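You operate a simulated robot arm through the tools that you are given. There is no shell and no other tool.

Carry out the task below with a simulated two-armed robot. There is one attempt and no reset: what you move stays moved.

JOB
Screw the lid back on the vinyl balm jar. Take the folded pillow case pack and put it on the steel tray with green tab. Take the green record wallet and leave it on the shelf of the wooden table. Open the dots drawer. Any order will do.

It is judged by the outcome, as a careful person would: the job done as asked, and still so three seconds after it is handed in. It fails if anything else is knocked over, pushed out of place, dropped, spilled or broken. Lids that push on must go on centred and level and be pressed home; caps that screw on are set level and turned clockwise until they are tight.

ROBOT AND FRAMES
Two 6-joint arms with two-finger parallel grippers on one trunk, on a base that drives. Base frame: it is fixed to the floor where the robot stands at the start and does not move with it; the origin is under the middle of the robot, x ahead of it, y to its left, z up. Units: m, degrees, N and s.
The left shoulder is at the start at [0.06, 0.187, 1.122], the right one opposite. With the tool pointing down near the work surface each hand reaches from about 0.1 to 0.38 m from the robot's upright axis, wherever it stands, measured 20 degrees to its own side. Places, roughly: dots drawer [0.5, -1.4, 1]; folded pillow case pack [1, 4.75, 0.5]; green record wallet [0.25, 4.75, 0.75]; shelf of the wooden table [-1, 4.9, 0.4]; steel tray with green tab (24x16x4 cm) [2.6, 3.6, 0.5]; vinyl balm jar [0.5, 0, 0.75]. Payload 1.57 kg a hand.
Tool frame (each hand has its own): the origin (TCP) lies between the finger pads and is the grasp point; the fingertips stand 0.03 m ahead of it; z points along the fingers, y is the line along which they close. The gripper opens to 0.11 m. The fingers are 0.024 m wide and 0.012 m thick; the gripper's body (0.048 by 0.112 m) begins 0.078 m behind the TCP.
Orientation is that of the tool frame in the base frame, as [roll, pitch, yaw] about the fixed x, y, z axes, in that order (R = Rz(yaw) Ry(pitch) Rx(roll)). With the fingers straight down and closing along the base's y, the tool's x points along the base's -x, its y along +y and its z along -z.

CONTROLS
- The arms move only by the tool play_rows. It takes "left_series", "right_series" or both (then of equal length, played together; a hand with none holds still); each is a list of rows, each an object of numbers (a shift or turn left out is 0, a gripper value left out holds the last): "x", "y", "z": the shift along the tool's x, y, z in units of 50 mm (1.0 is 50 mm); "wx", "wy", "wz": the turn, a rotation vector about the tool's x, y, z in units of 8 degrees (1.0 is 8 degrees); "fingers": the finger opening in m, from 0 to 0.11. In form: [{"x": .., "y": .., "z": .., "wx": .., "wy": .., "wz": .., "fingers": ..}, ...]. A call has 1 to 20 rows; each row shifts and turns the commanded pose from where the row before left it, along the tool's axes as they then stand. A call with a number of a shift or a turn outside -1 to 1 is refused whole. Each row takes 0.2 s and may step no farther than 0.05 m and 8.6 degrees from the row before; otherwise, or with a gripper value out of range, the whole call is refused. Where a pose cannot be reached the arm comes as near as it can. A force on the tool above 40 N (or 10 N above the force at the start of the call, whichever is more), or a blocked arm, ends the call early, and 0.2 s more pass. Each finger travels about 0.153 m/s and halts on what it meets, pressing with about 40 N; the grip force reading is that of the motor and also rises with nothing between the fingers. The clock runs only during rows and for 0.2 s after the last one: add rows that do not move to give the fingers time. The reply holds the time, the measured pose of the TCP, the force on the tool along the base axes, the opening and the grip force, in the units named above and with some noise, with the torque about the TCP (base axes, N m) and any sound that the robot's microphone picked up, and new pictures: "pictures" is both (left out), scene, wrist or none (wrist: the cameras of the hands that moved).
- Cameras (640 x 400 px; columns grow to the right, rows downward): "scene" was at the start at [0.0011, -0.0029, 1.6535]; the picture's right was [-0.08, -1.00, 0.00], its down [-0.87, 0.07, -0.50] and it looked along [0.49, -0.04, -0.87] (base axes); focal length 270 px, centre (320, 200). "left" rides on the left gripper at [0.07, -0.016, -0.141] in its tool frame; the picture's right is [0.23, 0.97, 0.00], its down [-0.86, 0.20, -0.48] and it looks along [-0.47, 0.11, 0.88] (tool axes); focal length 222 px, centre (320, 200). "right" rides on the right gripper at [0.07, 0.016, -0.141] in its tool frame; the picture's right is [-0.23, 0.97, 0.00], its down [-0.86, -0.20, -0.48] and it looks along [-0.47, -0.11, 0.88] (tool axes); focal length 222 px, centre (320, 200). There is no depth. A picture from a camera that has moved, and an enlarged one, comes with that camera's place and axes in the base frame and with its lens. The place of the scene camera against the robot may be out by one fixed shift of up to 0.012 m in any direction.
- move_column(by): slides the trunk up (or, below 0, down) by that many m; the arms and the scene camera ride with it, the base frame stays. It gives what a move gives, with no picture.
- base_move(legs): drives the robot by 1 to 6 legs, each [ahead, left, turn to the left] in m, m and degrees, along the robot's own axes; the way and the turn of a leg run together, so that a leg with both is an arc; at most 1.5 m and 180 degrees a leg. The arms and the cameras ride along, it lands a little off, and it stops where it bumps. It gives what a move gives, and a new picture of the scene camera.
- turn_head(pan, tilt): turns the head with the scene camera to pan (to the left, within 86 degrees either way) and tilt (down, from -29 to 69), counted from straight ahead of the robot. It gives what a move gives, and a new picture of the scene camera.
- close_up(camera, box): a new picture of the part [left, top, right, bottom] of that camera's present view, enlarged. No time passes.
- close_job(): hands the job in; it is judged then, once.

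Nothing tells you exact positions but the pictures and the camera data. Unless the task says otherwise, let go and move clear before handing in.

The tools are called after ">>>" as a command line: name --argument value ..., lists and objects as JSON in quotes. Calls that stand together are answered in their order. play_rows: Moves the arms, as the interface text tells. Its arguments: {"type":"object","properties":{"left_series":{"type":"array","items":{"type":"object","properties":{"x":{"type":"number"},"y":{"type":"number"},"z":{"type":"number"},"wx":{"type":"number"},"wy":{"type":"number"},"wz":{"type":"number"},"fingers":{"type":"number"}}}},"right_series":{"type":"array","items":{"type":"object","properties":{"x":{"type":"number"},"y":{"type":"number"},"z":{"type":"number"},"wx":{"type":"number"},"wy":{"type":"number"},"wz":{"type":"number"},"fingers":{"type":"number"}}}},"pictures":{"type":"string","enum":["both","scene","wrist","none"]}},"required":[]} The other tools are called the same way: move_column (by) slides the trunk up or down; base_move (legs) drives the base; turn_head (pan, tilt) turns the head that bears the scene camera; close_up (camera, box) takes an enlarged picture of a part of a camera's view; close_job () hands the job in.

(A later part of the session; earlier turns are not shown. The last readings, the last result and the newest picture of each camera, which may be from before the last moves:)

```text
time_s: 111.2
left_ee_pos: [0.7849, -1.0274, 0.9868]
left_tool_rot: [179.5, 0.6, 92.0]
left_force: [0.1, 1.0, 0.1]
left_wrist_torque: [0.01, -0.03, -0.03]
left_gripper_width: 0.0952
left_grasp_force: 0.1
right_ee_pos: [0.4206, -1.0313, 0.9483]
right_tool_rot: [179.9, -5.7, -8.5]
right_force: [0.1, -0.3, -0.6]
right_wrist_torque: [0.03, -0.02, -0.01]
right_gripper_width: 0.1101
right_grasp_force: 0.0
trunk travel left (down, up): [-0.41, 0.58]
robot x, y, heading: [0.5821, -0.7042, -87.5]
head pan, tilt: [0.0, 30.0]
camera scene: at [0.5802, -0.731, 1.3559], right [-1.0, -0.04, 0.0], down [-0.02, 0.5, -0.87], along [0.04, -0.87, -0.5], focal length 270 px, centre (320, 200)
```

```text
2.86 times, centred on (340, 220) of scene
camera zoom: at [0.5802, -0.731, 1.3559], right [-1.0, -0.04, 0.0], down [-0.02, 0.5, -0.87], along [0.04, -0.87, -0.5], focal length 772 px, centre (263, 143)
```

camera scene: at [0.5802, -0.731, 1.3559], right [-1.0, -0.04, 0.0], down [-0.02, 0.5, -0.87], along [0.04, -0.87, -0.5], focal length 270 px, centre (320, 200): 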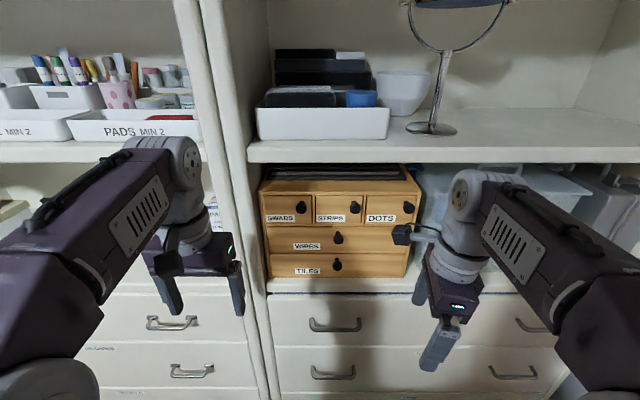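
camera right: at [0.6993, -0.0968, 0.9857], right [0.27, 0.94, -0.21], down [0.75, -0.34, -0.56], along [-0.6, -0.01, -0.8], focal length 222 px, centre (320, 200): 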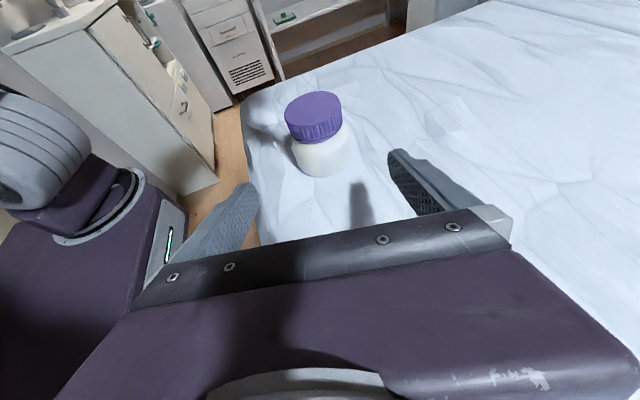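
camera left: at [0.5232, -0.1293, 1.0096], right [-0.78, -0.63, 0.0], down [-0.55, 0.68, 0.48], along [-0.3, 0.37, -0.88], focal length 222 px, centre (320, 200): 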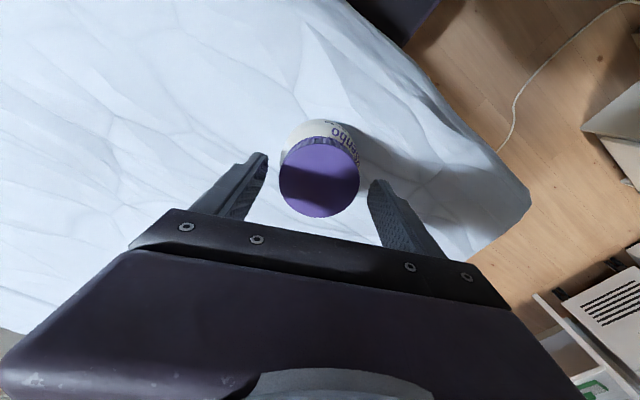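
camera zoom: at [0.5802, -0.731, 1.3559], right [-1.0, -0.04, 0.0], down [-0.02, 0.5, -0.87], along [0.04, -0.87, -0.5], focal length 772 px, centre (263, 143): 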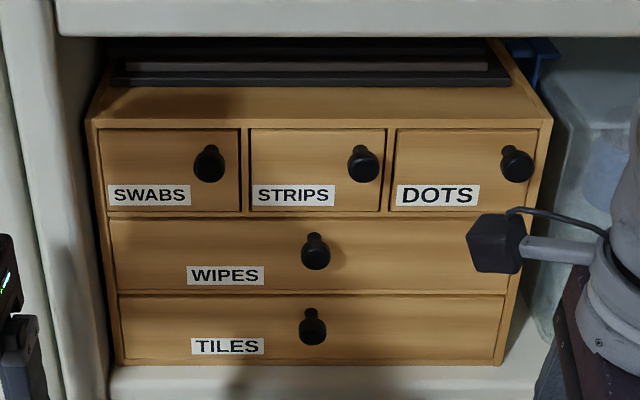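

The DOTS drawer is the top-right one of the small wooden chest. I square the base to the cabinet, back up a little and unwind the right wrist to its natural orientation.

>>> base_move --legs '[[-0.1, 0, -2.4]]'

>>> play_rows --right_series '[{"wz": -1}, {"wz": -1}, {"wz": -1}, {"wz": -1}, {"wz": -1}, {"wz": -1}, {"wz": -1}, {"wz": -1}, {"wz": -1}, {"wz": -1}, {"wz": -1}, {"wz": -1}, {"wz": -0.6}]'

```text
time_s: 112.4
left_ee_pos: [0.7688, -0.9337, 0.9872]
left_tool_rot: [179.5, 0.8, 89.6]
left_force: [0.6, 0.4, -0.3]
left_wrist_torque: [-0.02, 0.04, -0.02]
left_gripper_width: 0.0948
left_grasp_force: 0.0
right_ee_pos: [0.4045, -0.9228, 0.9485]
right_tool_rot: [179.9, -5.8, -10.8]
right_force: [-0.1, 0.2, -0.1]
right_wrist_torque: [-0.05, -0.03, -0.02]
right_gripper_width: 0.1099
right_grasp_force: 0.0
trunk travel left (down, up): [-0.41, 0.58]
robot x, y, heading: [0.5833, -0.603, -89.8]
head pan, tilt: [0.0, 30.0]
camera scene: at [0.5766, -0.6294, 1.3559], right [-1.0, 0.0, 0.0], down [0.0, 0.5, -0.87], along [0.0, -0.87, -0.5], focal length 270 px, centre (320, 200)
```

scene: 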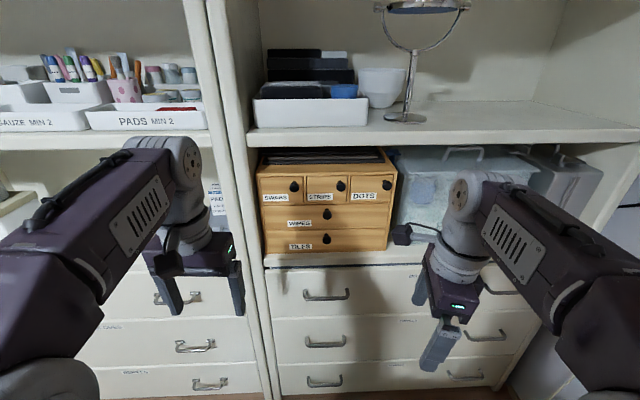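

```text
time_s: 115.2
left_ee_pos: [0.7693, -0.9358, 0.9857]
left_tool_rot: [179.5, 0.6, 89.6]
left_force: [0.9, 0.2, -0.1]
left_wrist_torque: [-0.01, 0.0, -0.01]
left_gripper_width: 0.0949
left_grasp_force: 0.1
right_ee_pos: [0.4053, -0.9224, 0.948]
right_tool_rot: [174.4, 1.1, 90.1]
right_force: [-1.0, -0.4, -0.4]
right_wrist_torque: [0.0, 0.03, 0.04]
right_gripper_width: 0.1099
right_grasp_force: 0.0
trunk travel left (down, up): [-0.41, 0.58]
robot x, y, heading: [0.5822, -0.6007, -90.1]
head pan, tilt: [0.0, 30.0]
camera scene: at [0.5767, -0.6307, 1.3559], right [-1.0, 0.0, 0.0], down [0.0, 0.5, -0.87], along [0.0, -0.87, -0.5], focal length 270 px, centre (320, 200)
camera right: at [0.4078, -0.851, 1.0889], right [0.97, -0.22, 0.1], down [-0.24, -0.85, 0.47], along [-0.02, -0.48, -0.88], focal length 222 px, centre (320, 200)
```

scene: 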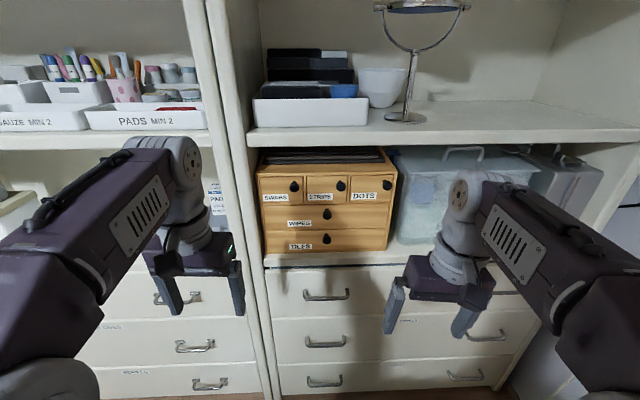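
right: 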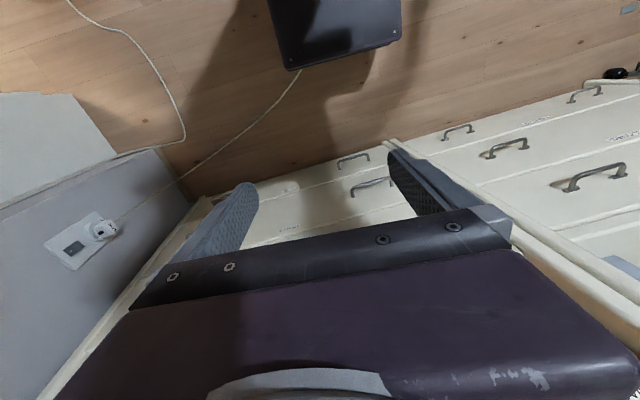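

>>> close_up --camera "scene" --box '[250, 135, 410, 265]'

```text
3.08 times, centred on (330, 200) of scene
camera zoom: at [0.5767, -0.6307, 1.3559], right [-1.0, 0.0, 0.0], down [0.0, 0.5, -0.87], along [0.0, -0.87, -0.5], focal length 831 px, centre (289, 200)
```

zoom: 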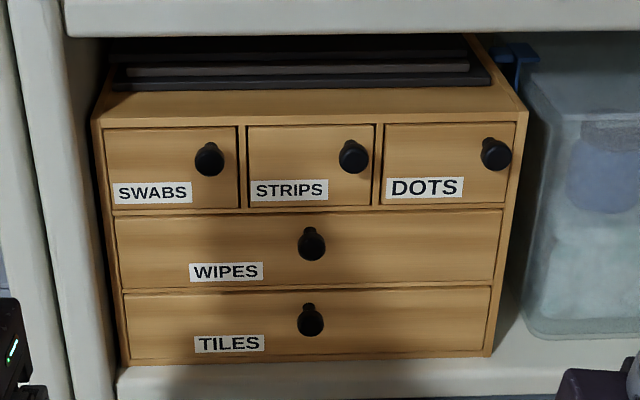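

The knob is at roughly (0.407, -1.25, 1.045). I tilt the right hand up to point forward while extending towards it.

>>> play_rows --right_series '[{"wx": 0.7}, {"wy": -1, "x": -0.413, "z": -0.17}, {"wy": -1, "x": -0.433, "z": -0.112}, {"wy": -1, "x": -0.444, "z": -0.051}, {"wy": -1, "x": -0.447, "z": 0.011}, {"wy": -1, "x": -0.441, "z": 0.073}, {"wy": -1, "x": -0.427, "z": 0.134}, {"wy": -1, "x": -0.404, "z": 0.192}, {"wy": -1, "x": -0.373, "z": 0.246}, {"wy": -1, "x": -0.335, "z": 0.296}]'

```text
time_s: 117.4
left_ee_pos: [0.7695, -0.935, 0.9855]
left_tool_rot: [179.5, 0.6, 89.6]
left_force: [0.2, 0.2, 0.4]
left_wrist_torque: [0.01, -0.04, 0.01]
left_gripper_width: 0.0952
left_grasp_force: 0.1
right_ee_pos: [0.4118, -1.0959, 1.0218]
right_tool_rot: [178.4, 67.8, 90.0]
right_force: [-0.1, 0.1, 0.2]
right_wrist_torque: [0.01, -0.01, 0.02]
right_gripper_width: 0.11
right_grasp_force: 0.2
right hand out of reach, approached as far as the arm can: row 10
trunk travel left (down, up): [-0.41, 0.58]
robot x, y, heading: [0.5812, -0.6013, -90.0]
head pan, tilt: [0.0, 30.0]
camera scene: at [0.5768, -0.6308, 1.3559], right [-1.0, 0.0, 0.0], down [0.0, 0.5, -0.87], along [0.0, -0.87, -0.5], focal length 270 px, centre (320, 200)
camera right: at [0.4243, -0.9374, 1.0112], right [0.97, -0.06, 0.22], down [-0.21, 0.11, 0.97], along [-0.08, -0.99, 0.1], focal length 222 px, centre (320, 200)
```

scene: 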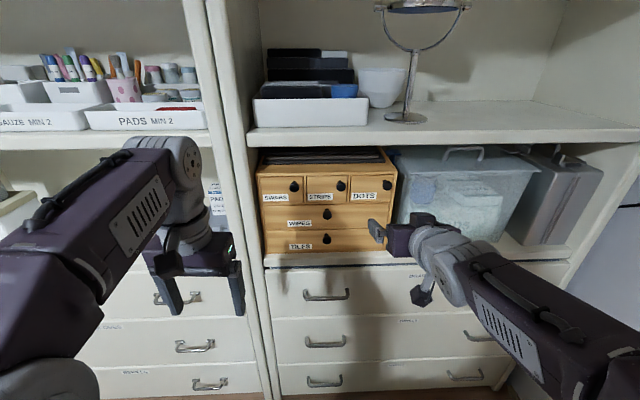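
right: 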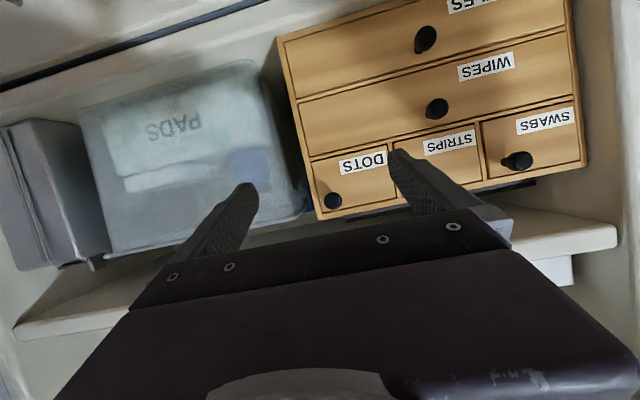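

The tilt reached about 68°, good enough. From the wrist camera the DOTS knob is at about (0.415, -1.244, 1.047); I move to a point just in front of it with the fingers partly closed.

>>> play_rows --right_series '[{"x": -0.79, "y": 0.03, "z": 0.295, "fingers": 0.055}, {"x": -0.79, "y": 0.03, "z": 0.295}, {}]'

>>> close_up --camera "right" --box '[200, 80, 480, 260]'

>>> close_up --camera "scene" --box '[300, 140, 460, 260]'

```text
time_s: 118.2
left_ee_pos: [0.7687, -0.9358, 0.9867]
left_tool_rot: [179.5, 0.6, 89.5]
left_force: [0.1, -0.6, -0.1]
left_wrist_torque: [0.01, -0.01, -0.03]
left_gripper_width: 0.095
left_grasp_force: 0.1
right_ee_pos: [0.4147, -1.1497, 1.085]
right_tool_rot: [178.4, 67.7, 89.9]
right_force: [-0.3, -0.3, 0.3]
right_wrist_torque: [-0.01, 0.0, 0.01]
right_gripper_width: 0.0551
right_grasp_force: 0.1
trunk travel left (down, up): [-0.41, 0.58]
robot x, y, heading: [0.5812, -0.602, -90.0]
head pan, tilt: [0.0, 30.0]
camera scene: at [0.5766, -0.6303, 1.3559], right [-1.0, 0.0, 0.0], down [0.0, 0.5, -0.87], along [0.0, -0.87, -0.5], focal length 270 px, centre (320, 200)
camera right: at [0.4282, -0.9936, 1.0734], right [0.97, -0.06, 0.22], down [-0.21, 0.11, 0.97], along [-0.09, -0.99, 0.1], focal length 222 px, centre (320, 200)
```

scene: 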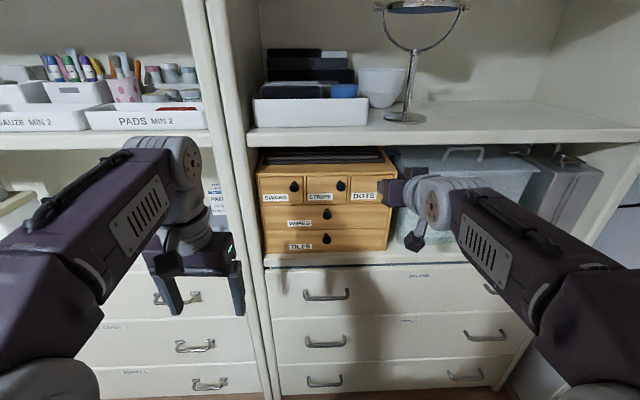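
right: 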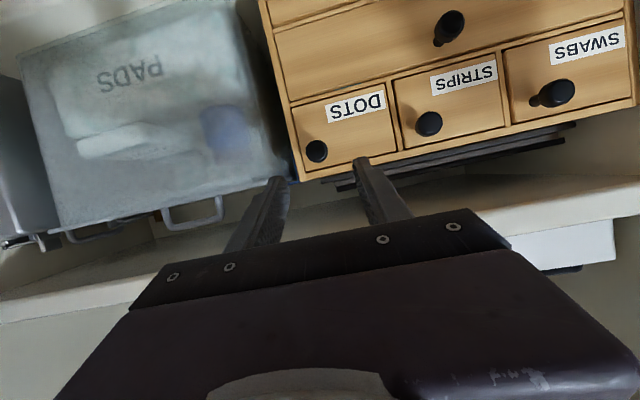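

```text
2.22 times, centred on (340, 170) of right
camera zoom: at [0.4282, -0.9936, 1.0734], right [0.97, -0.06, 0.22], down [-0.21, 0.11, 0.97], along [-0.09, -0.99, 0.1], focal length 494 px, centre (276, 267)
```

zoom: 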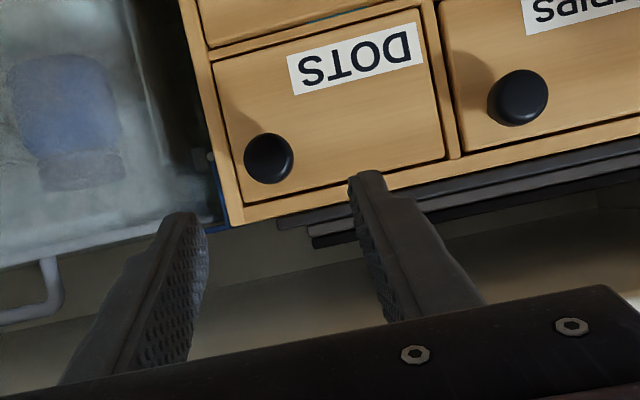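

```text
3.33 times, centred on (380, 200) of scene
camera zoom: at [0.5766, -0.6303, 1.3559], right [-1.0, 0.0, 0.0], down [0.0, 0.5, -0.87], along [0.0, -0.87, -0.5], focal length 900 px, centre (120, 200)
```

zoom: 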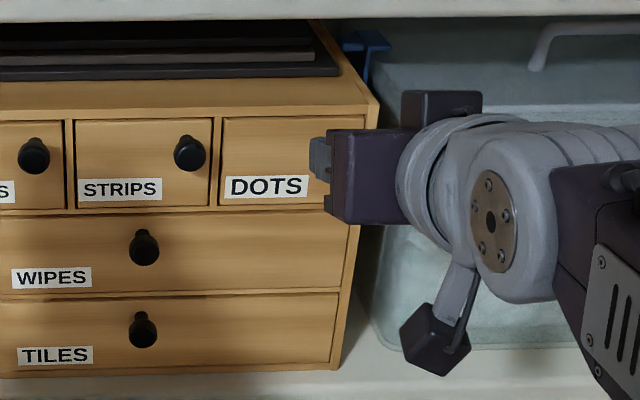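

The knob head is at about (0.4155, -1.231, 1.0455), 25 mm across. I slide in along the finger direction and close on it.

>>> play_rows --right_series '[{"x": 0.04, "y": 0.01, "z": 0.52}, {"x": 0.04, "y": 0.01, "z": 0.52}, {"x": 0.03, "z": 0.5}, {}]'

>>> close_up --camera "right" --box '[200, 80, 480, 260]'

```text
time_s: 119.2
left_ee_pos: [0.7698, -0.9344, 0.9863]
left_tool_rot: [179.6, 0.6, 89.6]
left_force: [0.1, -0.2, 0.3]
left_wrist_torque: [-0.04, 0.01, 0.0]
left_gripper_width: 0.0952
left_grasp_force: 0.0
right_ee_pos: [0.4185, -1.2204, 1.0501]
right_tool_rot: [178.5, 67.7, 90.0]
right_force: [-0.2, 0.4, 0.7]
right_wrist_torque: [-0.01, -0.01, 0.0]
right_gripper_width: 0.055
right_grasp_force: 0.1
trunk travel left (down, up): [-0.41, 0.58]
robot x, y, heading: [0.5847, -0.5999, -90.0]
head pan, tilt: [0.0, 30.0]
camera scene: at [0.5767, -0.6301, 1.3559], right [-1.0, 0.0, 0.0], down [0.0, 0.5, -0.87], along [0.0, -0.87, -0.5], focal length 270 px, centre (320, 200)
camera right: at [0.4311, -1.0628, 1.0388], right [0.97, -0.06, 0.22], down [-0.21, 0.11, 0.97], along [-0.09, -0.99, 0.1], focal length 222 px, centre (320, 200)
```

scene: 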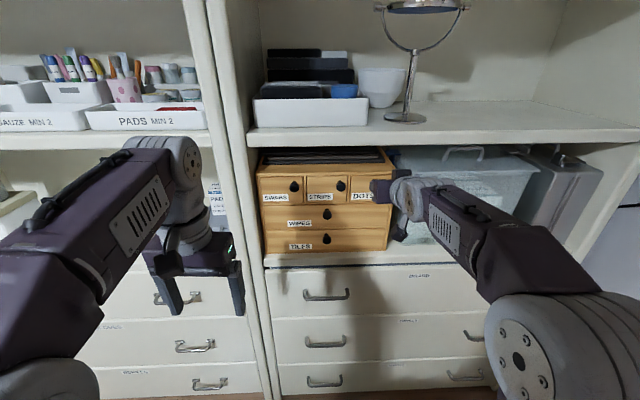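
right: 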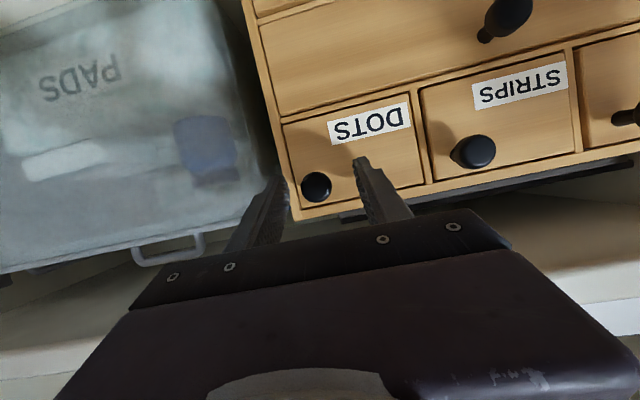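

```text
2.22 times, centred on (340, 170) of right
camera zoom: at [0.4311, -1.0628, 1.0388], right [0.97, -0.06, 0.22], down [-0.21, 0.11, 0.97], along [-0.09, -0.99, 0.1], focal length 494 px, centre (276, 267)
```

zoom: 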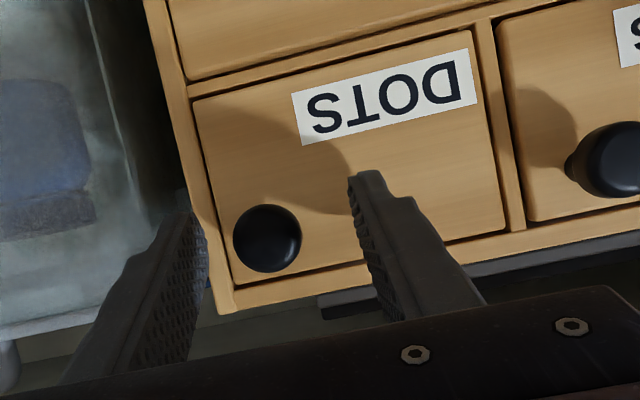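

>>> play_rows --right_series '[{"y": -0.04, "fingers": 0.015}, {}, {}, {}]' --pictures "wrist"

>>> close_up --camera "right" --box '[200, 80, 480, 260]'

```text
time_s: 120.2
left_ee_pos: [0.768, -0.935, 0.9865]
left_tool_rot: [179.5, 0.6, 89.5]
left_force: [1.2, -0.4, -0.1]
left_wrist_torque: [-0.01, 0.02, 0.02]
left_gripper_width: 0.0953
left_grasp_force: 0.0
right_ee_pos: [0.4137, -1.2208, 1.0497]
right_tool_rot: [178.4, 67.7, 89.9]
right_force: [-4.2, -1.4, 1.1]
right_wrist_torque: [0.0, 0.03, -0.12]
right_gripper_width: 0.0232
right_grasp_force: 36.0
trunk travel left (down, up): [-0.41, 0.58]
robot x, y, heading: [0.5809, -0.6035, -90.1]
head pan, tilt: [0.0, 30.0]
camera right: at [0.4281, -1.0634, 1.0384], right [0.97, -0.06, 0.22], down [-0.21, 0.11, 0.97], along [-0.09, -0.99, 0.1], focal length 222 px, centre (320, 200)
```

right: 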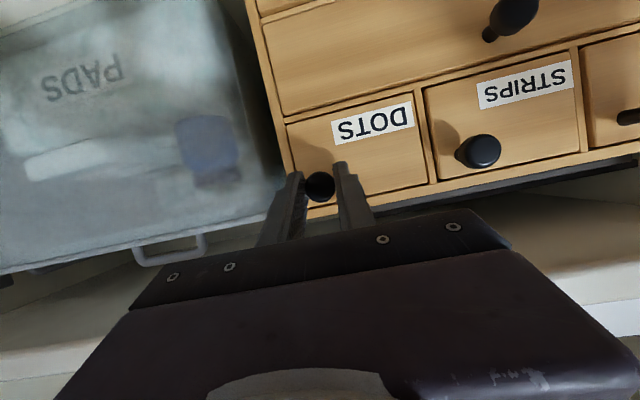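

```text
2.22 times, centred on (340, 170) of right
camera zoom: at [0.4281, -1.0634, 1.0384], right [0.97, -0.06, 0.22], down [-0.21, 0.11, 0.97], along [-0.09, -0.99, 0.1], focal length 494 px, centre (276, 267)
```

zoom: 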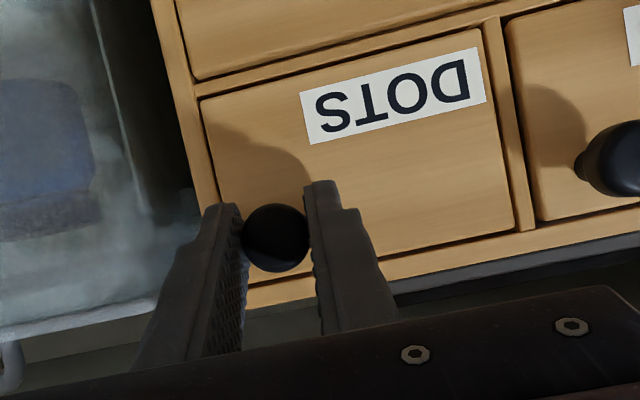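

Knob gripped. I pull straight out along +y in small steps.

>>> play_rows --right_series '[{"x": 0.152, "z": -0.37}, {"x": 0.152, "z": -0.37}, {"x": 0.152, "z": -0.37}]'

```text
time_s: 121.0
left_ee_pos: [0.7674, -0.9348, 0.9868]
left_tool_rot: [179.5, 0.5, 89.6]
left_force: [0.3, 0.3, -0.4]
left_wrist_torque: [-0.02, 0.02, 0.01]
left_gripper_width: 0.095
left_grasp_force: 0.0
right_ee_pos: [0.412, -1.1597, 1.0493]
right_tool_rot: [178.2, 67.7, 89.6]
right_force: [-9.7, 0.8, -0.2]
right_wrist_torque: [-0.18, 0.03, -0.22]
right_gripper_width: 0.0232
right_grasp_force: 35.6
trunk travel left (down, up): [-0.41, 0.58]
robot x, y, heading: [0.5797, -0.6, -89.6]
head pan, tilt: [0.0, 30.0]
camera scene: at [0.5741, -0.6299, 1.3558], right [-1.0, 0.0, 0.0], down [0.0, 0.5, -0.87], along [0.0, -0.87, -0.5], focal length 270 px, centre (320, 200)
camera right: at [0.4256, -1.0023, 1.0385], right [0.97, -0.06, 0.22], down [-0.21, 0.11, 0.97], along [-0.09, -0.99, 0.1], focal length 222 px, centre (320, 200)
```

scene: 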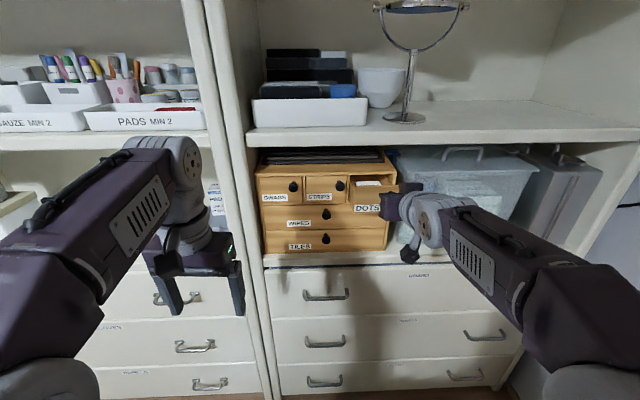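
right: 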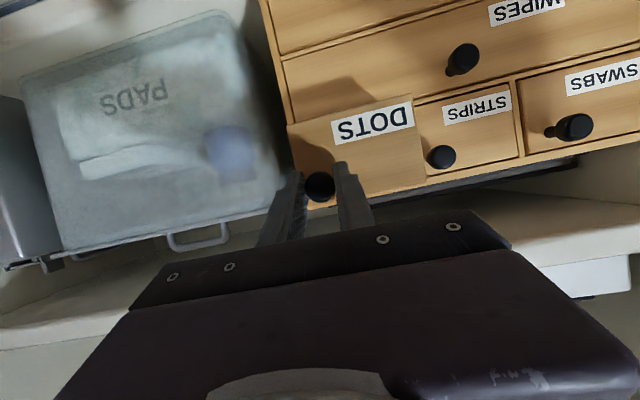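

The drawer slides out (6 cm). I continue, easing a slight sideways load.

>>> play_rows --right_series '[{"x": 0.152, "z": -0.37, "y": -0.03}, {"x": 0.152, "z": -0.37, "y": -0.03}, {"x": 0.152, "z": -0.37}]'

>>> close_up --camera "scene" --box '[250, 135, 430, 265]'

```text
time_s: 121.8
left_ee_pos: [0.7701, -0.936, 0.9872]
left_tool_rot: [179.4, 0.5, 89.7]
left_force: [0.0, 0.8, 0.9]
left_wrist_torque: [-0.01, -0.01, -0.01]
left_gripper_width: 0.095
left_grasp_force: 0.1
right_ee_pos: [0.41, -1.1005, 1.0493]
right_tool_rot: [178.3, 67.6, 89.9]
right_force: [-4.7, 1.0, -2.3]
right_wrist_torque: [-0.3, -0.07, -0.04]
right_gripper_width: 0.0232
right_grasp_force: 35.4
trunk travel left (down, up): [-0.41, 0.58]
robot x, y, heading: [0.5818, -0.6021, -89.7]
head pan, tilt: [0.0, 30.0]
camera scene: at [0.5755, -0.63, 1.3558], right [-1.0, 0.0, 0.0], down [0.0, 0.5, -0.87], along [0.0, -0.87, -0.5], focal length 270 px, centre (320, 200)
camera right: at [0.4229, -0.9427, 1.0387], right [0.97, -0.06, 0.22], down [-0.21, 0.11, 0.97], along [-0.09, -0.99, 0.1], focal length 222 px, centre (320, 200)
```

scene: 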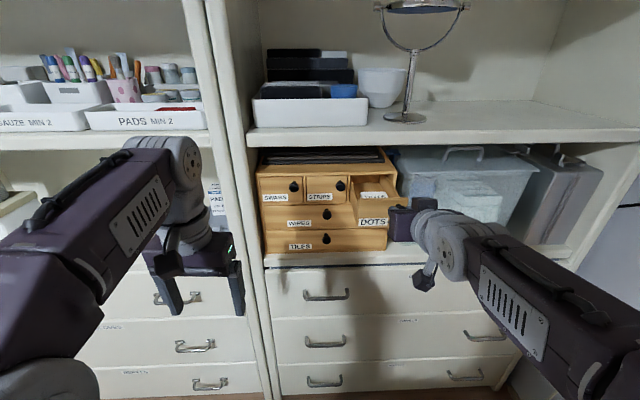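
right: 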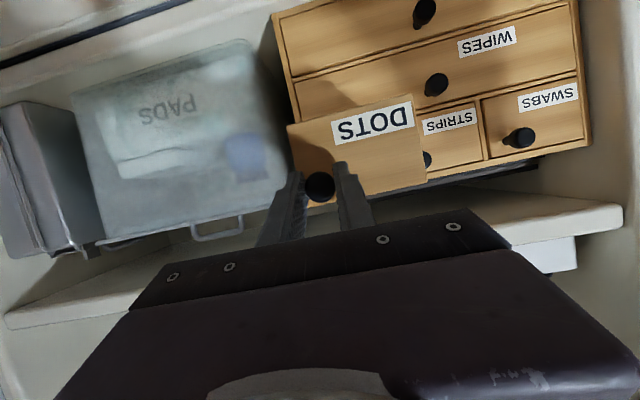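

```text
3.08 times, centred on (340, 200) of scene
camera zoom: at [0.5755, -0.63, 1.3558], right [-1.0, 0.0, 0.0], down [0.0, 0.5, -0.87], along [0.0, -0.87, -0.5], focal length 831 px, centre (258, 200)
```

zoom: 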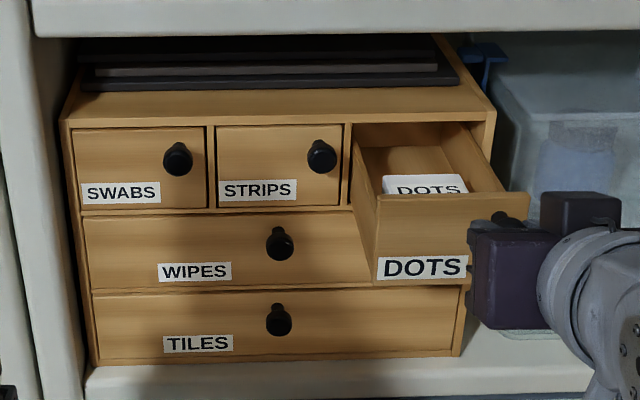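

>>> play_rows --right_series '[{"x": 0.076, "z": -0.185}, {"x": 0.076, "z": -0.185}, {"x": 0.076, "z": -0.185}]' --pictures "none"

>>> close_up --camera "scene" --box '[250, 135, 430, 265]'

```text
time_s: 122.6
left_ee_pos: [0.769, -0.9355, 0.9868]
left_tool_rot: [179.4, 0.5, 89.6]
left_force: [-0.5, -0.4, -0.2]
left_wrist_torque: [0.01, 0.01, 0.03]
left_gripper_width: 0.0953
left_grasp_force: 0.1
right_ee_pos: [0.4086, -1.0846, 1.0502]
right_tool_rot: [178.4, 67.5, 90.0]
right_force: [-2.5, -0.1, -2.1]
right_wrist_torque: [0.25, 0.04, -0.07]
right_gripper_width: 0.0234
right_grasp_force: 35.7
right hand out of reach, approached as far as the arm can: row 3
trunk travel left (down, up): [-0.41, 0.58]
robot x, y, heading: [0.5837, -0.6035, -90.0]
head pan, tilt: [0.0, 30.0]
```

```text
3.08 times, centred on (340, 200) of scene
camera zoom: at [0.576, -0.631, 1.3559], right [-1.0, 0.0, 0.0], down [0.0, 0.5, -0.87], along [0.0, -0.87, -0.5], focal length 831 px, centre (258, 200)
```

zoom: 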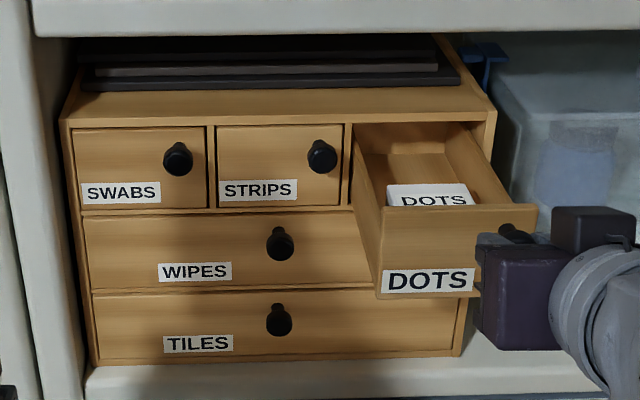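

The drawer is open about 14 cm with its contents showing. I release the knob and back the base away.

>>> play_rows --right_series '[{"fingers": 0.06}, {"fingers": 0.06}, {}]' --pictures "none"

>>> base_move --legs '[[-0.12, 0, 0]]'

>>> close_up --camera "scene" --box '[250, 135, 430, 265]'

```text
time_s: 123.4
left_ee_pos: [0.7689, -0.9355, 0.9875]
left_tool_rot: [179.5, 0.6, 89.5]
left_force: [0.0, -0.7, 0.0]
left_wrist_torque: [-0.01, 0.0, -0.01]
left_gripper_width: 0.0948
left_grasp_force: 0.1
right_ee_pos: [0.4087, -1.0852, 1.0505]
right_tool_rot: [178.6, 67.7, 90.0]
right_force: [0.1, 0.4, -0.1]
right_wrist_torque: [0.0, 0.0, -0.02]
right_gripper_width: 0.0599
right_grasp_force: 0.0
trunk travel left (down, up): [-0.41, 0.58]
robot x, y, heading: [0.5805, -0.6029, -89.7]
head pan, tilt: [0.0, 30.0]
```

```text
time_s: 124.6
left_ee_pos: [0.7682, -0.8143, 0.9864]
left_tool_rot: [179.6, 0.7, 89.6]
left_force: [-0.9, 1.3, -0.4]
left_wrist_torque: [-0.05, 0.01, 0.0]
left_gripper_width: 0.0948
left_grasp_force: 0.0
right_ee_pos: [0.4081, -0.9642, 1.0504]
right_tool_rot: [178.6, 67.7, 90.0]
right_force: [-0.5, 0.5, 0.6]
right_wrist_torque: [-0.03, 0.01, 0.0]
right_gripper_width: 0.0599
right_grasp_force: 0.1
trunk travel left (down, up): [-0.41, 0.58]
robot x, y, heading: [0.5823, -0.4823, -89.9]
head pan, tilt: [0.0, 30.0]
camera scene: at [0.5765, -0.5101, 1.3559], right [-1.0, 0.0, 0.0], down [0.0, 0.5, -0.87], along [0.0, -0.87, -0.5], focal length 270 px, centre (320, 200)
```

scene: 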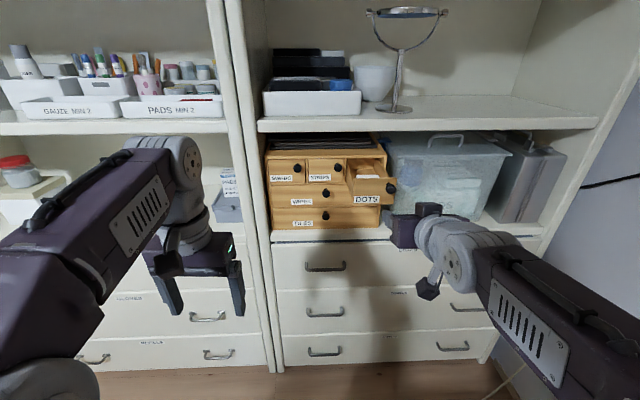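

```text
3.08 times, centred on (340, 200) of scene
camera zoom: at [0.5765, -0.5101, 1.3559], right [-1.0, 0.0, 0.0], down [0.0, 0.5, -0.87], along [0.0, -0.87, -0.5], focal length 831 px, centre (258, 200)
```

zoom: 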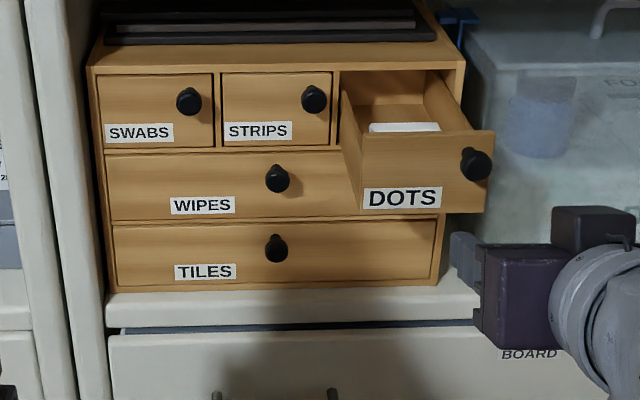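

Drawer done. I fold the right hand back to pointing down, then turn and head round the bed towards the far side of the room.

>>> play_rows --right_series '[{"wy": 1, "x": 0.373, "z": -0.246, "fingers": 0.11}, {"wy": 1, "x": 0.404, "z": -0.192}, {"wy": 1, "x": 0.427, "z": -0.134}, {"wy": 1, "x": 0.441, "z": -0.073}, {"wy": 1, "x": 0.447, "z": -0.011}, {"wy": 1, "x": 0.444, "z": 0.051}, {"wy": 1, "x": 0.433, "z": 0.112}, {"wy": 1, "x": 0.413, "z": 0.17}, {"wy": 0.5}]' --pictures "none"

>>> base_move --legs '[[0.12, 0, 0], [0, 0, 90], [0, 0, 90]]'

```text
time_s: 126.6
left_ee_pos: [0.7698, -0.8177, 0.9859]
left_tool_rot: [179.5, 0.6, 89.6]
left_force: [0.3, -0.8, -0.2]
left_wrist_torque: [0.01, 0.01, 0.0]
left_gripper_width: 0.0951
left_grasp_force: 0.0
right_ee_pos: [0.4065, -0.8226, 0.9483]
right_tool_rot: [179.4, -0.3, 91.3]
right_force: [0.6, 0.8, 0.3]
right_wrist_torque: [-0.03, 0.03, -0.03]
right_gripper_width: 0.1099
right_grasp_force: 0.1
right hand out of reach, approached as far as the arm can: row 1
trunk travel left (down, up): [-0.41, 0.58]
robot x, y, heading: [0.581, -0.4833, -89.9]
head pan, tilt: [0.0, 30.0]
```

```text
time_s: 135.5
left_ee_pos: [0.3924, -0.2708, 0.9871]
left_tool_rot: [179.4, 0.5, -90.0]
left_force: [0.0, -0.4, 0.3]
left_wrist_torque: [-0.02, 0.01, -0.02]
left_gripper_width: 0.0951
left_grasp_force: 0.0
right_ee_pos: [0.7542, -0.2625, 0.9487]
right_tool_rot: [179.4, -0.2, -88.2]
right_force: [0.1, -0.3, -0.8]
right_wrist_torque: [-0.01, 0.02, -0.01]
right_gripper_width: 0.1099
right_grasp_force: 0.0
trunk travel left (down, up): [-0.41, 0.58]
robot x, y, heading: [0.5823, -0.602, 90.6]
head pan, tilt: [0.0, 30.0]
camera scene: at [0.5763, -0.5706, 1.3559], right [1.0, 0.01, 0.0], down [0.0, -0.5, -0.87], along [-0.01, 0.87, -0.5], focal length 270 px, centre (320, 200)
```

scene: 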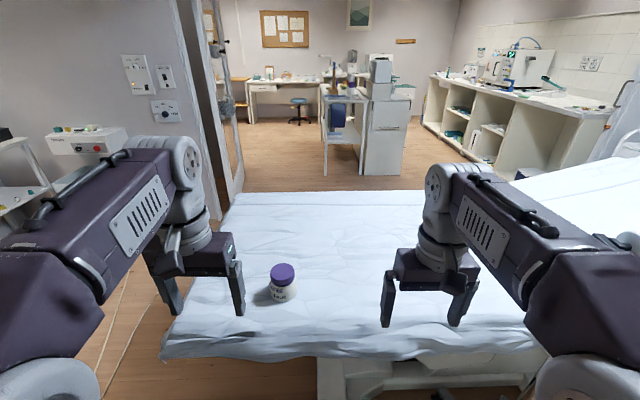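

>>> base_move --legs '[[0, 0.76, -0.6]]'

>>> turn_head --pan 0 --tilt 20

```text
time_s: 139.6
left_ee_pos: [-0.3672, -0.2712, 0.9867]
left_tool_rot: [179.5, 0.6, -90.7]
left_force: [-1.1, -0.6, -0.6]
left_wrist_torque: [0.03, -0.01, 0.03]
left_gripper_width: 0.0951
left_grasp_force: 0.1
right_ee_pos: [-0.0058, -0.2676, 0.9496]
right_tool_rot: [179.4, -0.3, -89.0]
right_force: [0.7, 0.1, 0.1]
right_wrist_torque: [0.0, -0.02, -0.01]
right_gripper_width: 0.1099
right_grasp_force: 0.1
trunk travel left (down, up): [-0.41, 0.58]
robot x, y, heading: [-0.1782, -0.6065, 89.8]
head pan, tilt: [0.0, 30.0]
camera scene: at [-0.1875, -0.5721, 1.3559], right [1.0, -0.01, 0.0], down [0.0, -0.5, -0.87], along [0.0, 0.87, -0.5], focal length 270 px, centre (320, 200)
```

scene: 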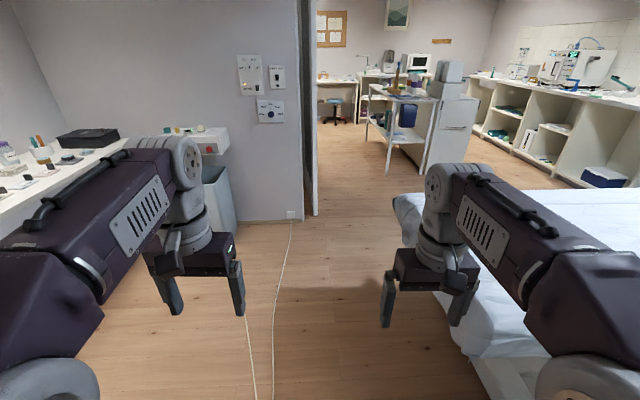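

```text
time_s: 140.4
left_ee_pos: [-0.368, -0.2696, 0.9853]
left_tool_rot: [179.5, 0.5, -90.9]
left_force: [-0.3, 0.1, -0.4]
left_wrist_torque: [-0.01, 0.01, -0.04]
left_gripper_width: 0.0952
left_grasp_force: 0.0
right_ee_pos: [-0.0054, -0.2661, 0.9485]
right_tool_rot: [179.4, -0.3, -88.9]
right_force: [0.2, 0.3, 0.0]
right_wrist_torque: [0.02, 0.0, 0.03]
right_gripper_width: 0.1099
right_grasp_force: 0.0
trunk travel left (down, up): [-0.41, 0.58]
robot x, y, heading: [-0.1802, -0.605, 89.9]
head pan, tilt: [0.0, 20.0]
camera scene: at [-0.1869, -0.5694, 1.3719], right [1.0, -0.01, 0.0], down [0.0, -0.34, -0.94], along [0.0, 0.94, -0.34], focal length 270 px, centre (320, 200)
```

scene: 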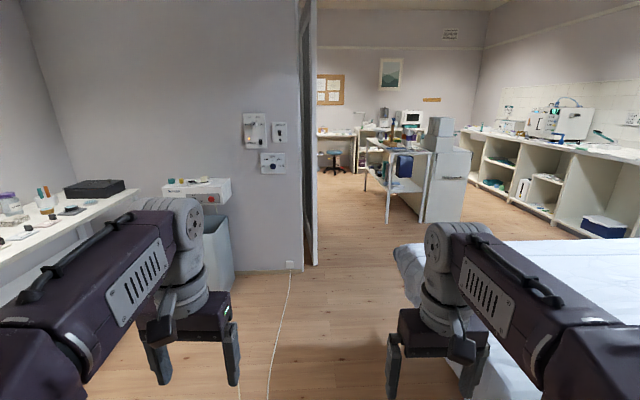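

>>> base_move --legs '[[1.49, 0, 0], [0, -0.45, 0]]'

```text
time_s: 150.1
left_ee_pos: [0.0904, 1.23, 0.9868]
left_tool_rot: [179.6, 0.6, -90.6]
left_force: [-0.6, 0.0, 0.3]
left_wrist_torque: [0.01, 0.0, 0.02]
left_gripper_width: 0.0951
left_grasp_force: 0.0
right_ee_pos: [0.4515, 1.2325, 0.9491]
right_tool_rot: [179.4, -0.3, -89.1]
right_force: [0.0, -1.0, -0.1]
right_wrist_torque: [0.01, 0.04, 0.0]
right_gripper_width: 0.1099
right_grasp_force: 0.1
trunk travel left (down, up): [-0.41, 0.58]
robot x, y, heading: [0.2731, 0.8925, 89.9]
head pan, tilt: [0.0, 20.0]
camera scene: at [0.2696, 0.9308, 1.372], right [1.0, 0.0, 0.0], down [0.0, -0.34, -0.94], along [0.0, 0.94, -0.34], focal length 270 px, centre (320, 200)
```

scene: 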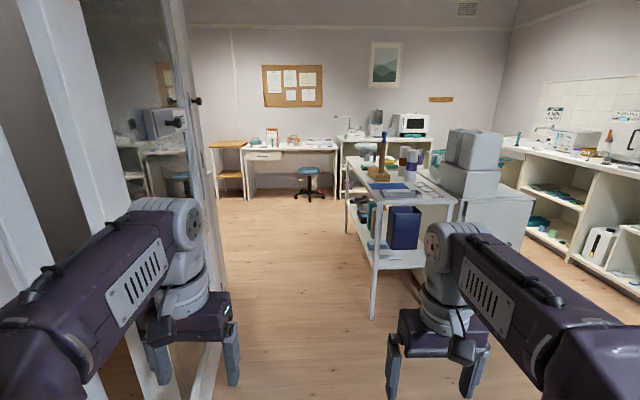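

>>> base_move --legs '[[0, 0.17, 0], [1.4, 0, 0], [1.1, 0, 0]]'

>>> turn_head --pan -45 --tilt 25

>>> turn_head --pan 45 --tilt 25

>>> turn_head --pan 0 --tilt 30

```text
time_s: 163.4
left_ee_pos: [-0.076, 3.7419, 0.9857]
left_tool_rot: [179.5, 0.7, -90.7]
left_force: [-0.5, 0.1, 0.1]
left_wrist_torque: [0.02, 0.03, 0.02]
left_gripper_width: 0.0948
left_grasp_force: 0.1
right_ee_pos: [0.2863, 3.7449, 0.9492]
right_tool_rot: [179.4, -0.2, -88.9]
right_force: [-0.1, 0.6, -1.2]
right_wrist_torque: [0.0, -0.02, -0.01]
right_gripper_width: 0.1101
right_grasp_force: 0.0
trunk travel left (down, up): [-0.41, 0.58]
robot x, y, heading: [0.1086, 3.4065, 89.8]
head pan, tilt: [0.0, 20.0]
camera scene: at [0.1045, 3.4428, 1.3719], right [1.0, 0.0, 0.0], down [0.0, -0.34, -0.94], along [0.0, 0.94, -0.34], focal length 270 px, centre (320, 200)
```

scene: 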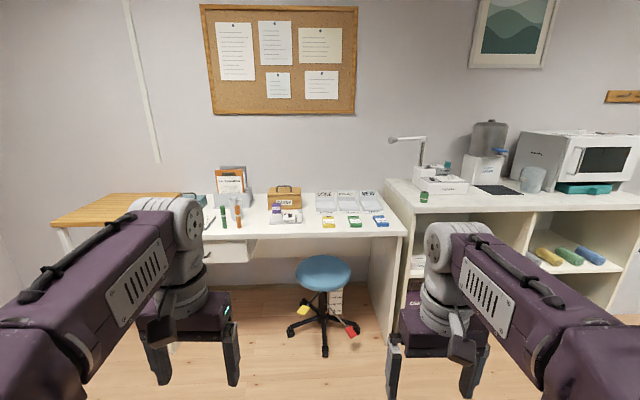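

```text
time_s: 164.6
left_ee_pos: [-0.0775, 3.7416, 0.9868]
left_tool_rot: [179.5, 0.6, -90.7]
left_force: [0.0, 0.3, 0.2]
left_wrist_torque: [0.03, 0.03, -0.01]
left_gripper_width: 0.0951
left_grasp_force: 0.1
right_ee_pos: [0.2856, 3.7453, 0.9488]
right_tool_rot: [179.5, -0.3, -88.9]
right_force: [0.0, 0.4, 0.5]
right_wrist_torque: [0.0, -0.01, -0.01]
right_gripper_width: 0.1101
right_grasp_force: 0.0
trunk travel left (down, up): [-0.41, 0.58]
robot x, y, heading: [0.1134, 3.4104, 89.7]
head pan, tilt: [-45.0, 25.0]
camera scene: at [0.1695, 3.4143, 1.3639], right [0.71, -0.71, 0.0], down [-0.3, -0.3, -0.91], along [0.64, 0.64, -0.42], focal length 270 px, centre (320, 200)
```

scene: 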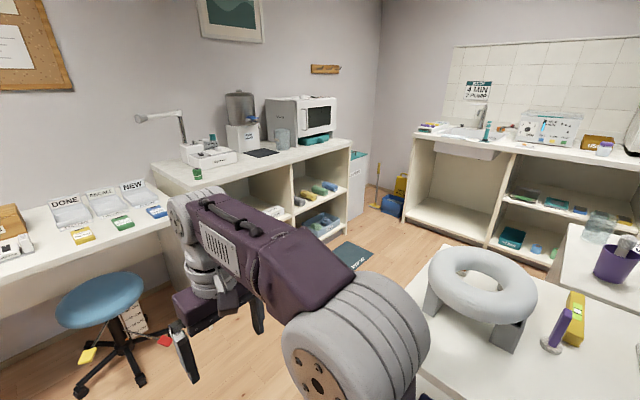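

```text
time_s: 166.2
left_ee_pos: [-0.0765, 3.7416, 0.9868]
left_tool_rot: [179.4, 0.6, -90.7]
left_force: [-0.1, 0.3, 0.3]
left_wrist_torque: [-0.01, 0.01, -0.02]
left_gripper_width: 0.0951
left_grasp_force: 0.0
right_ee_pos: [0.2864, 3.7456, 0.9503]
right_tool_rot: [179.4, -0.4, -88.9]
right_force: [0.4, 0.2, 0.7]
right_wrist_torque: [0.0, 0.03, 0.0]
right_gripper_width: 0.1099
right_grasp_force: 0.1
trunk travel left (down, up): [-0.41, 0.58]
robot x, y, heading: [0.1075, 3.4063, 89.8]
head pan, tilt: [45.0, 25.0]
camera scene: at [0.0393, 3.4147, 1.3639], right [0.71, 0.7, 0.0], down [0.3, -0.3, -0.91], along [-0.64, 0.64, -0.42], focal length 270 px, centre (320, 200)
```

scene: 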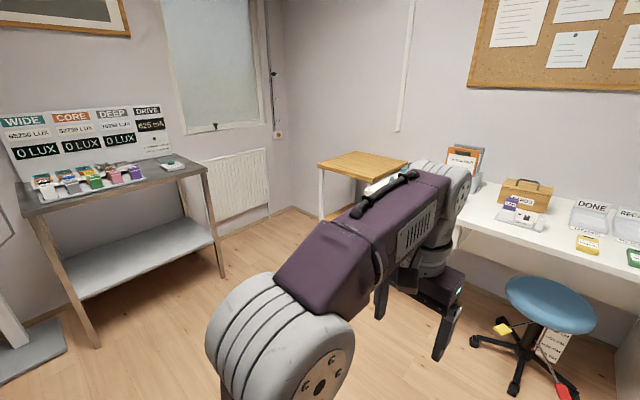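

```text
time_s: 167.3
left_ee_pos: [-0.0761, 3.7422, 0.9872]
left_tool_rot: [179.5, 0.6, -90.7]
left_force: [0.2, -0.3, 0.4]
left_wrist_torque: [-0.03, -0.01, 0.0]
left_gripper_width: 0.0947
left_grasp_force: 0.1
right_ee_pos: [0.2857, 3.744, 0.9488]
right_tool_rot: [179.4, -0.2, -89.0]
right_force: [-0.5, -0.6, 0.3]
right_wrist_torque: [-0.01, 0.01, 0.01]
right_gripper_width: 0.11
right_grasp_force: 0.1
trunk travel left (down, up): [-0.41, 0.58]
robot x, y, heading: [0.1104, 3.4102, 89.7]
head pan, tilt: [0.0, 30.0]
camera scene: at [0.1044, 3.4397, 1.3559], right [1.0, 0.0, 0.0], down [0.0, -0.5, -0.87], along [0.0, 0.87, -0.5], focal length 270 px, centre (320, 200)
```

scene: 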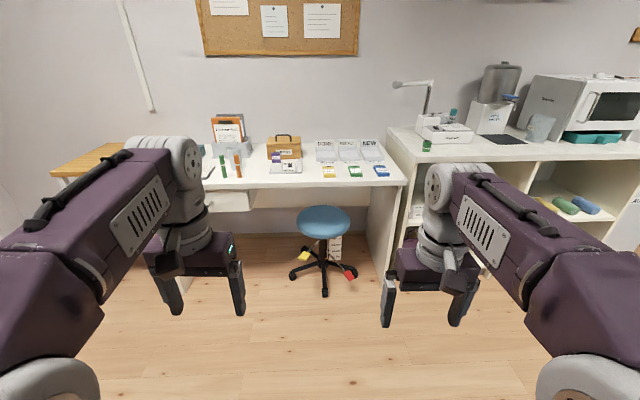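

The desk ahead has DONE/…/NEW trays and three wallets (yellow, green, blue) in front of them; a blue stool stands under the desk edge. I zoom in on these.

>>> close_up --camera "scene" --box '[255, 125, 415, 215]'

>>> close_up --camera "scene" --box '[400, 120, 640, 290]'

>>> close_up --camera "scene" --box '[260, 190, 380, 310]'

```text
4.00 times, centred on (335, 170) of scene
camera zoom: at [0.1044, 3.4397, 1.3559], right [1.0, 0.0, 0.0], down [0.0, -0.5, -0.87], along [0.0, 0.87, -0.5], focal length 1081 px, centre (260, 320)
```

zoom: 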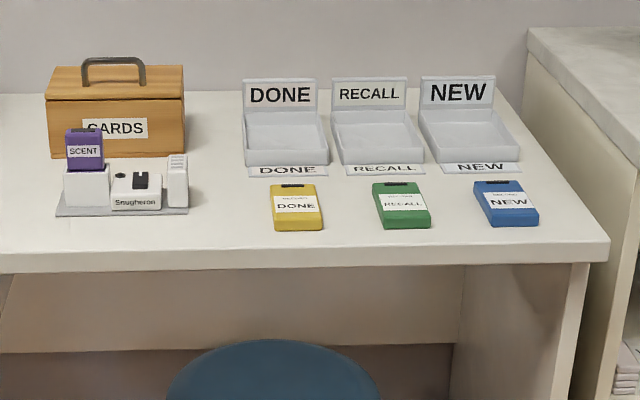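

```text
2.35 times, centred on (520, 205) of scene
camera zoom: at [0.1044, 3.4397, 1.3559], right [1.0, 0.0, 0.0], down [0.0, -0.5, -0.87], along [0.0, 0.87, -0.5], focal length 636 px, centre (-151, 188)
```

zoom: 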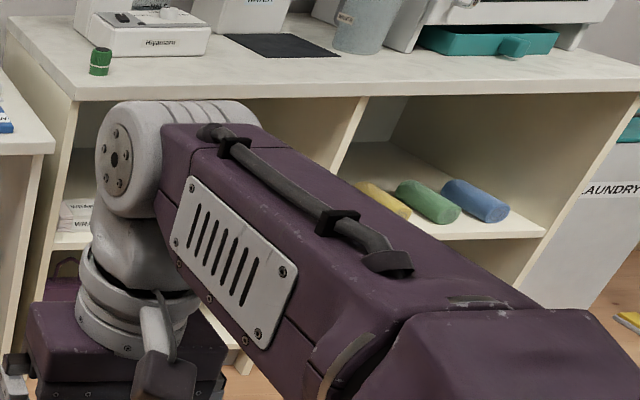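

```text
3.33 times, centred on (320, 250) of scene
camera zoom: at [0.1044, 3.4397, 1.3559], right [1.0, 0.0, 0.0], down [0.0, -0.5, -0.87], along [0.0, 0.87, -0.5], focal length 900 px, centre (320, 33)
```

zoom: 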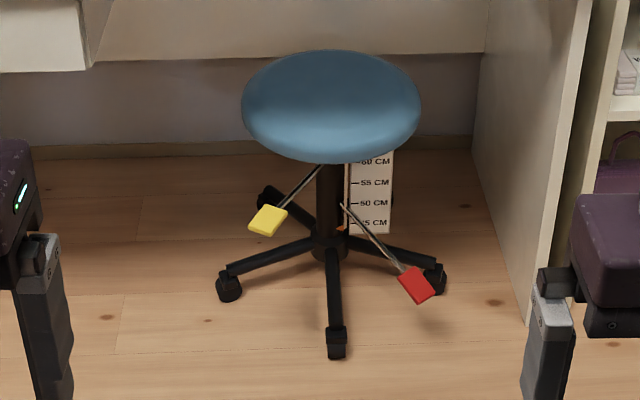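

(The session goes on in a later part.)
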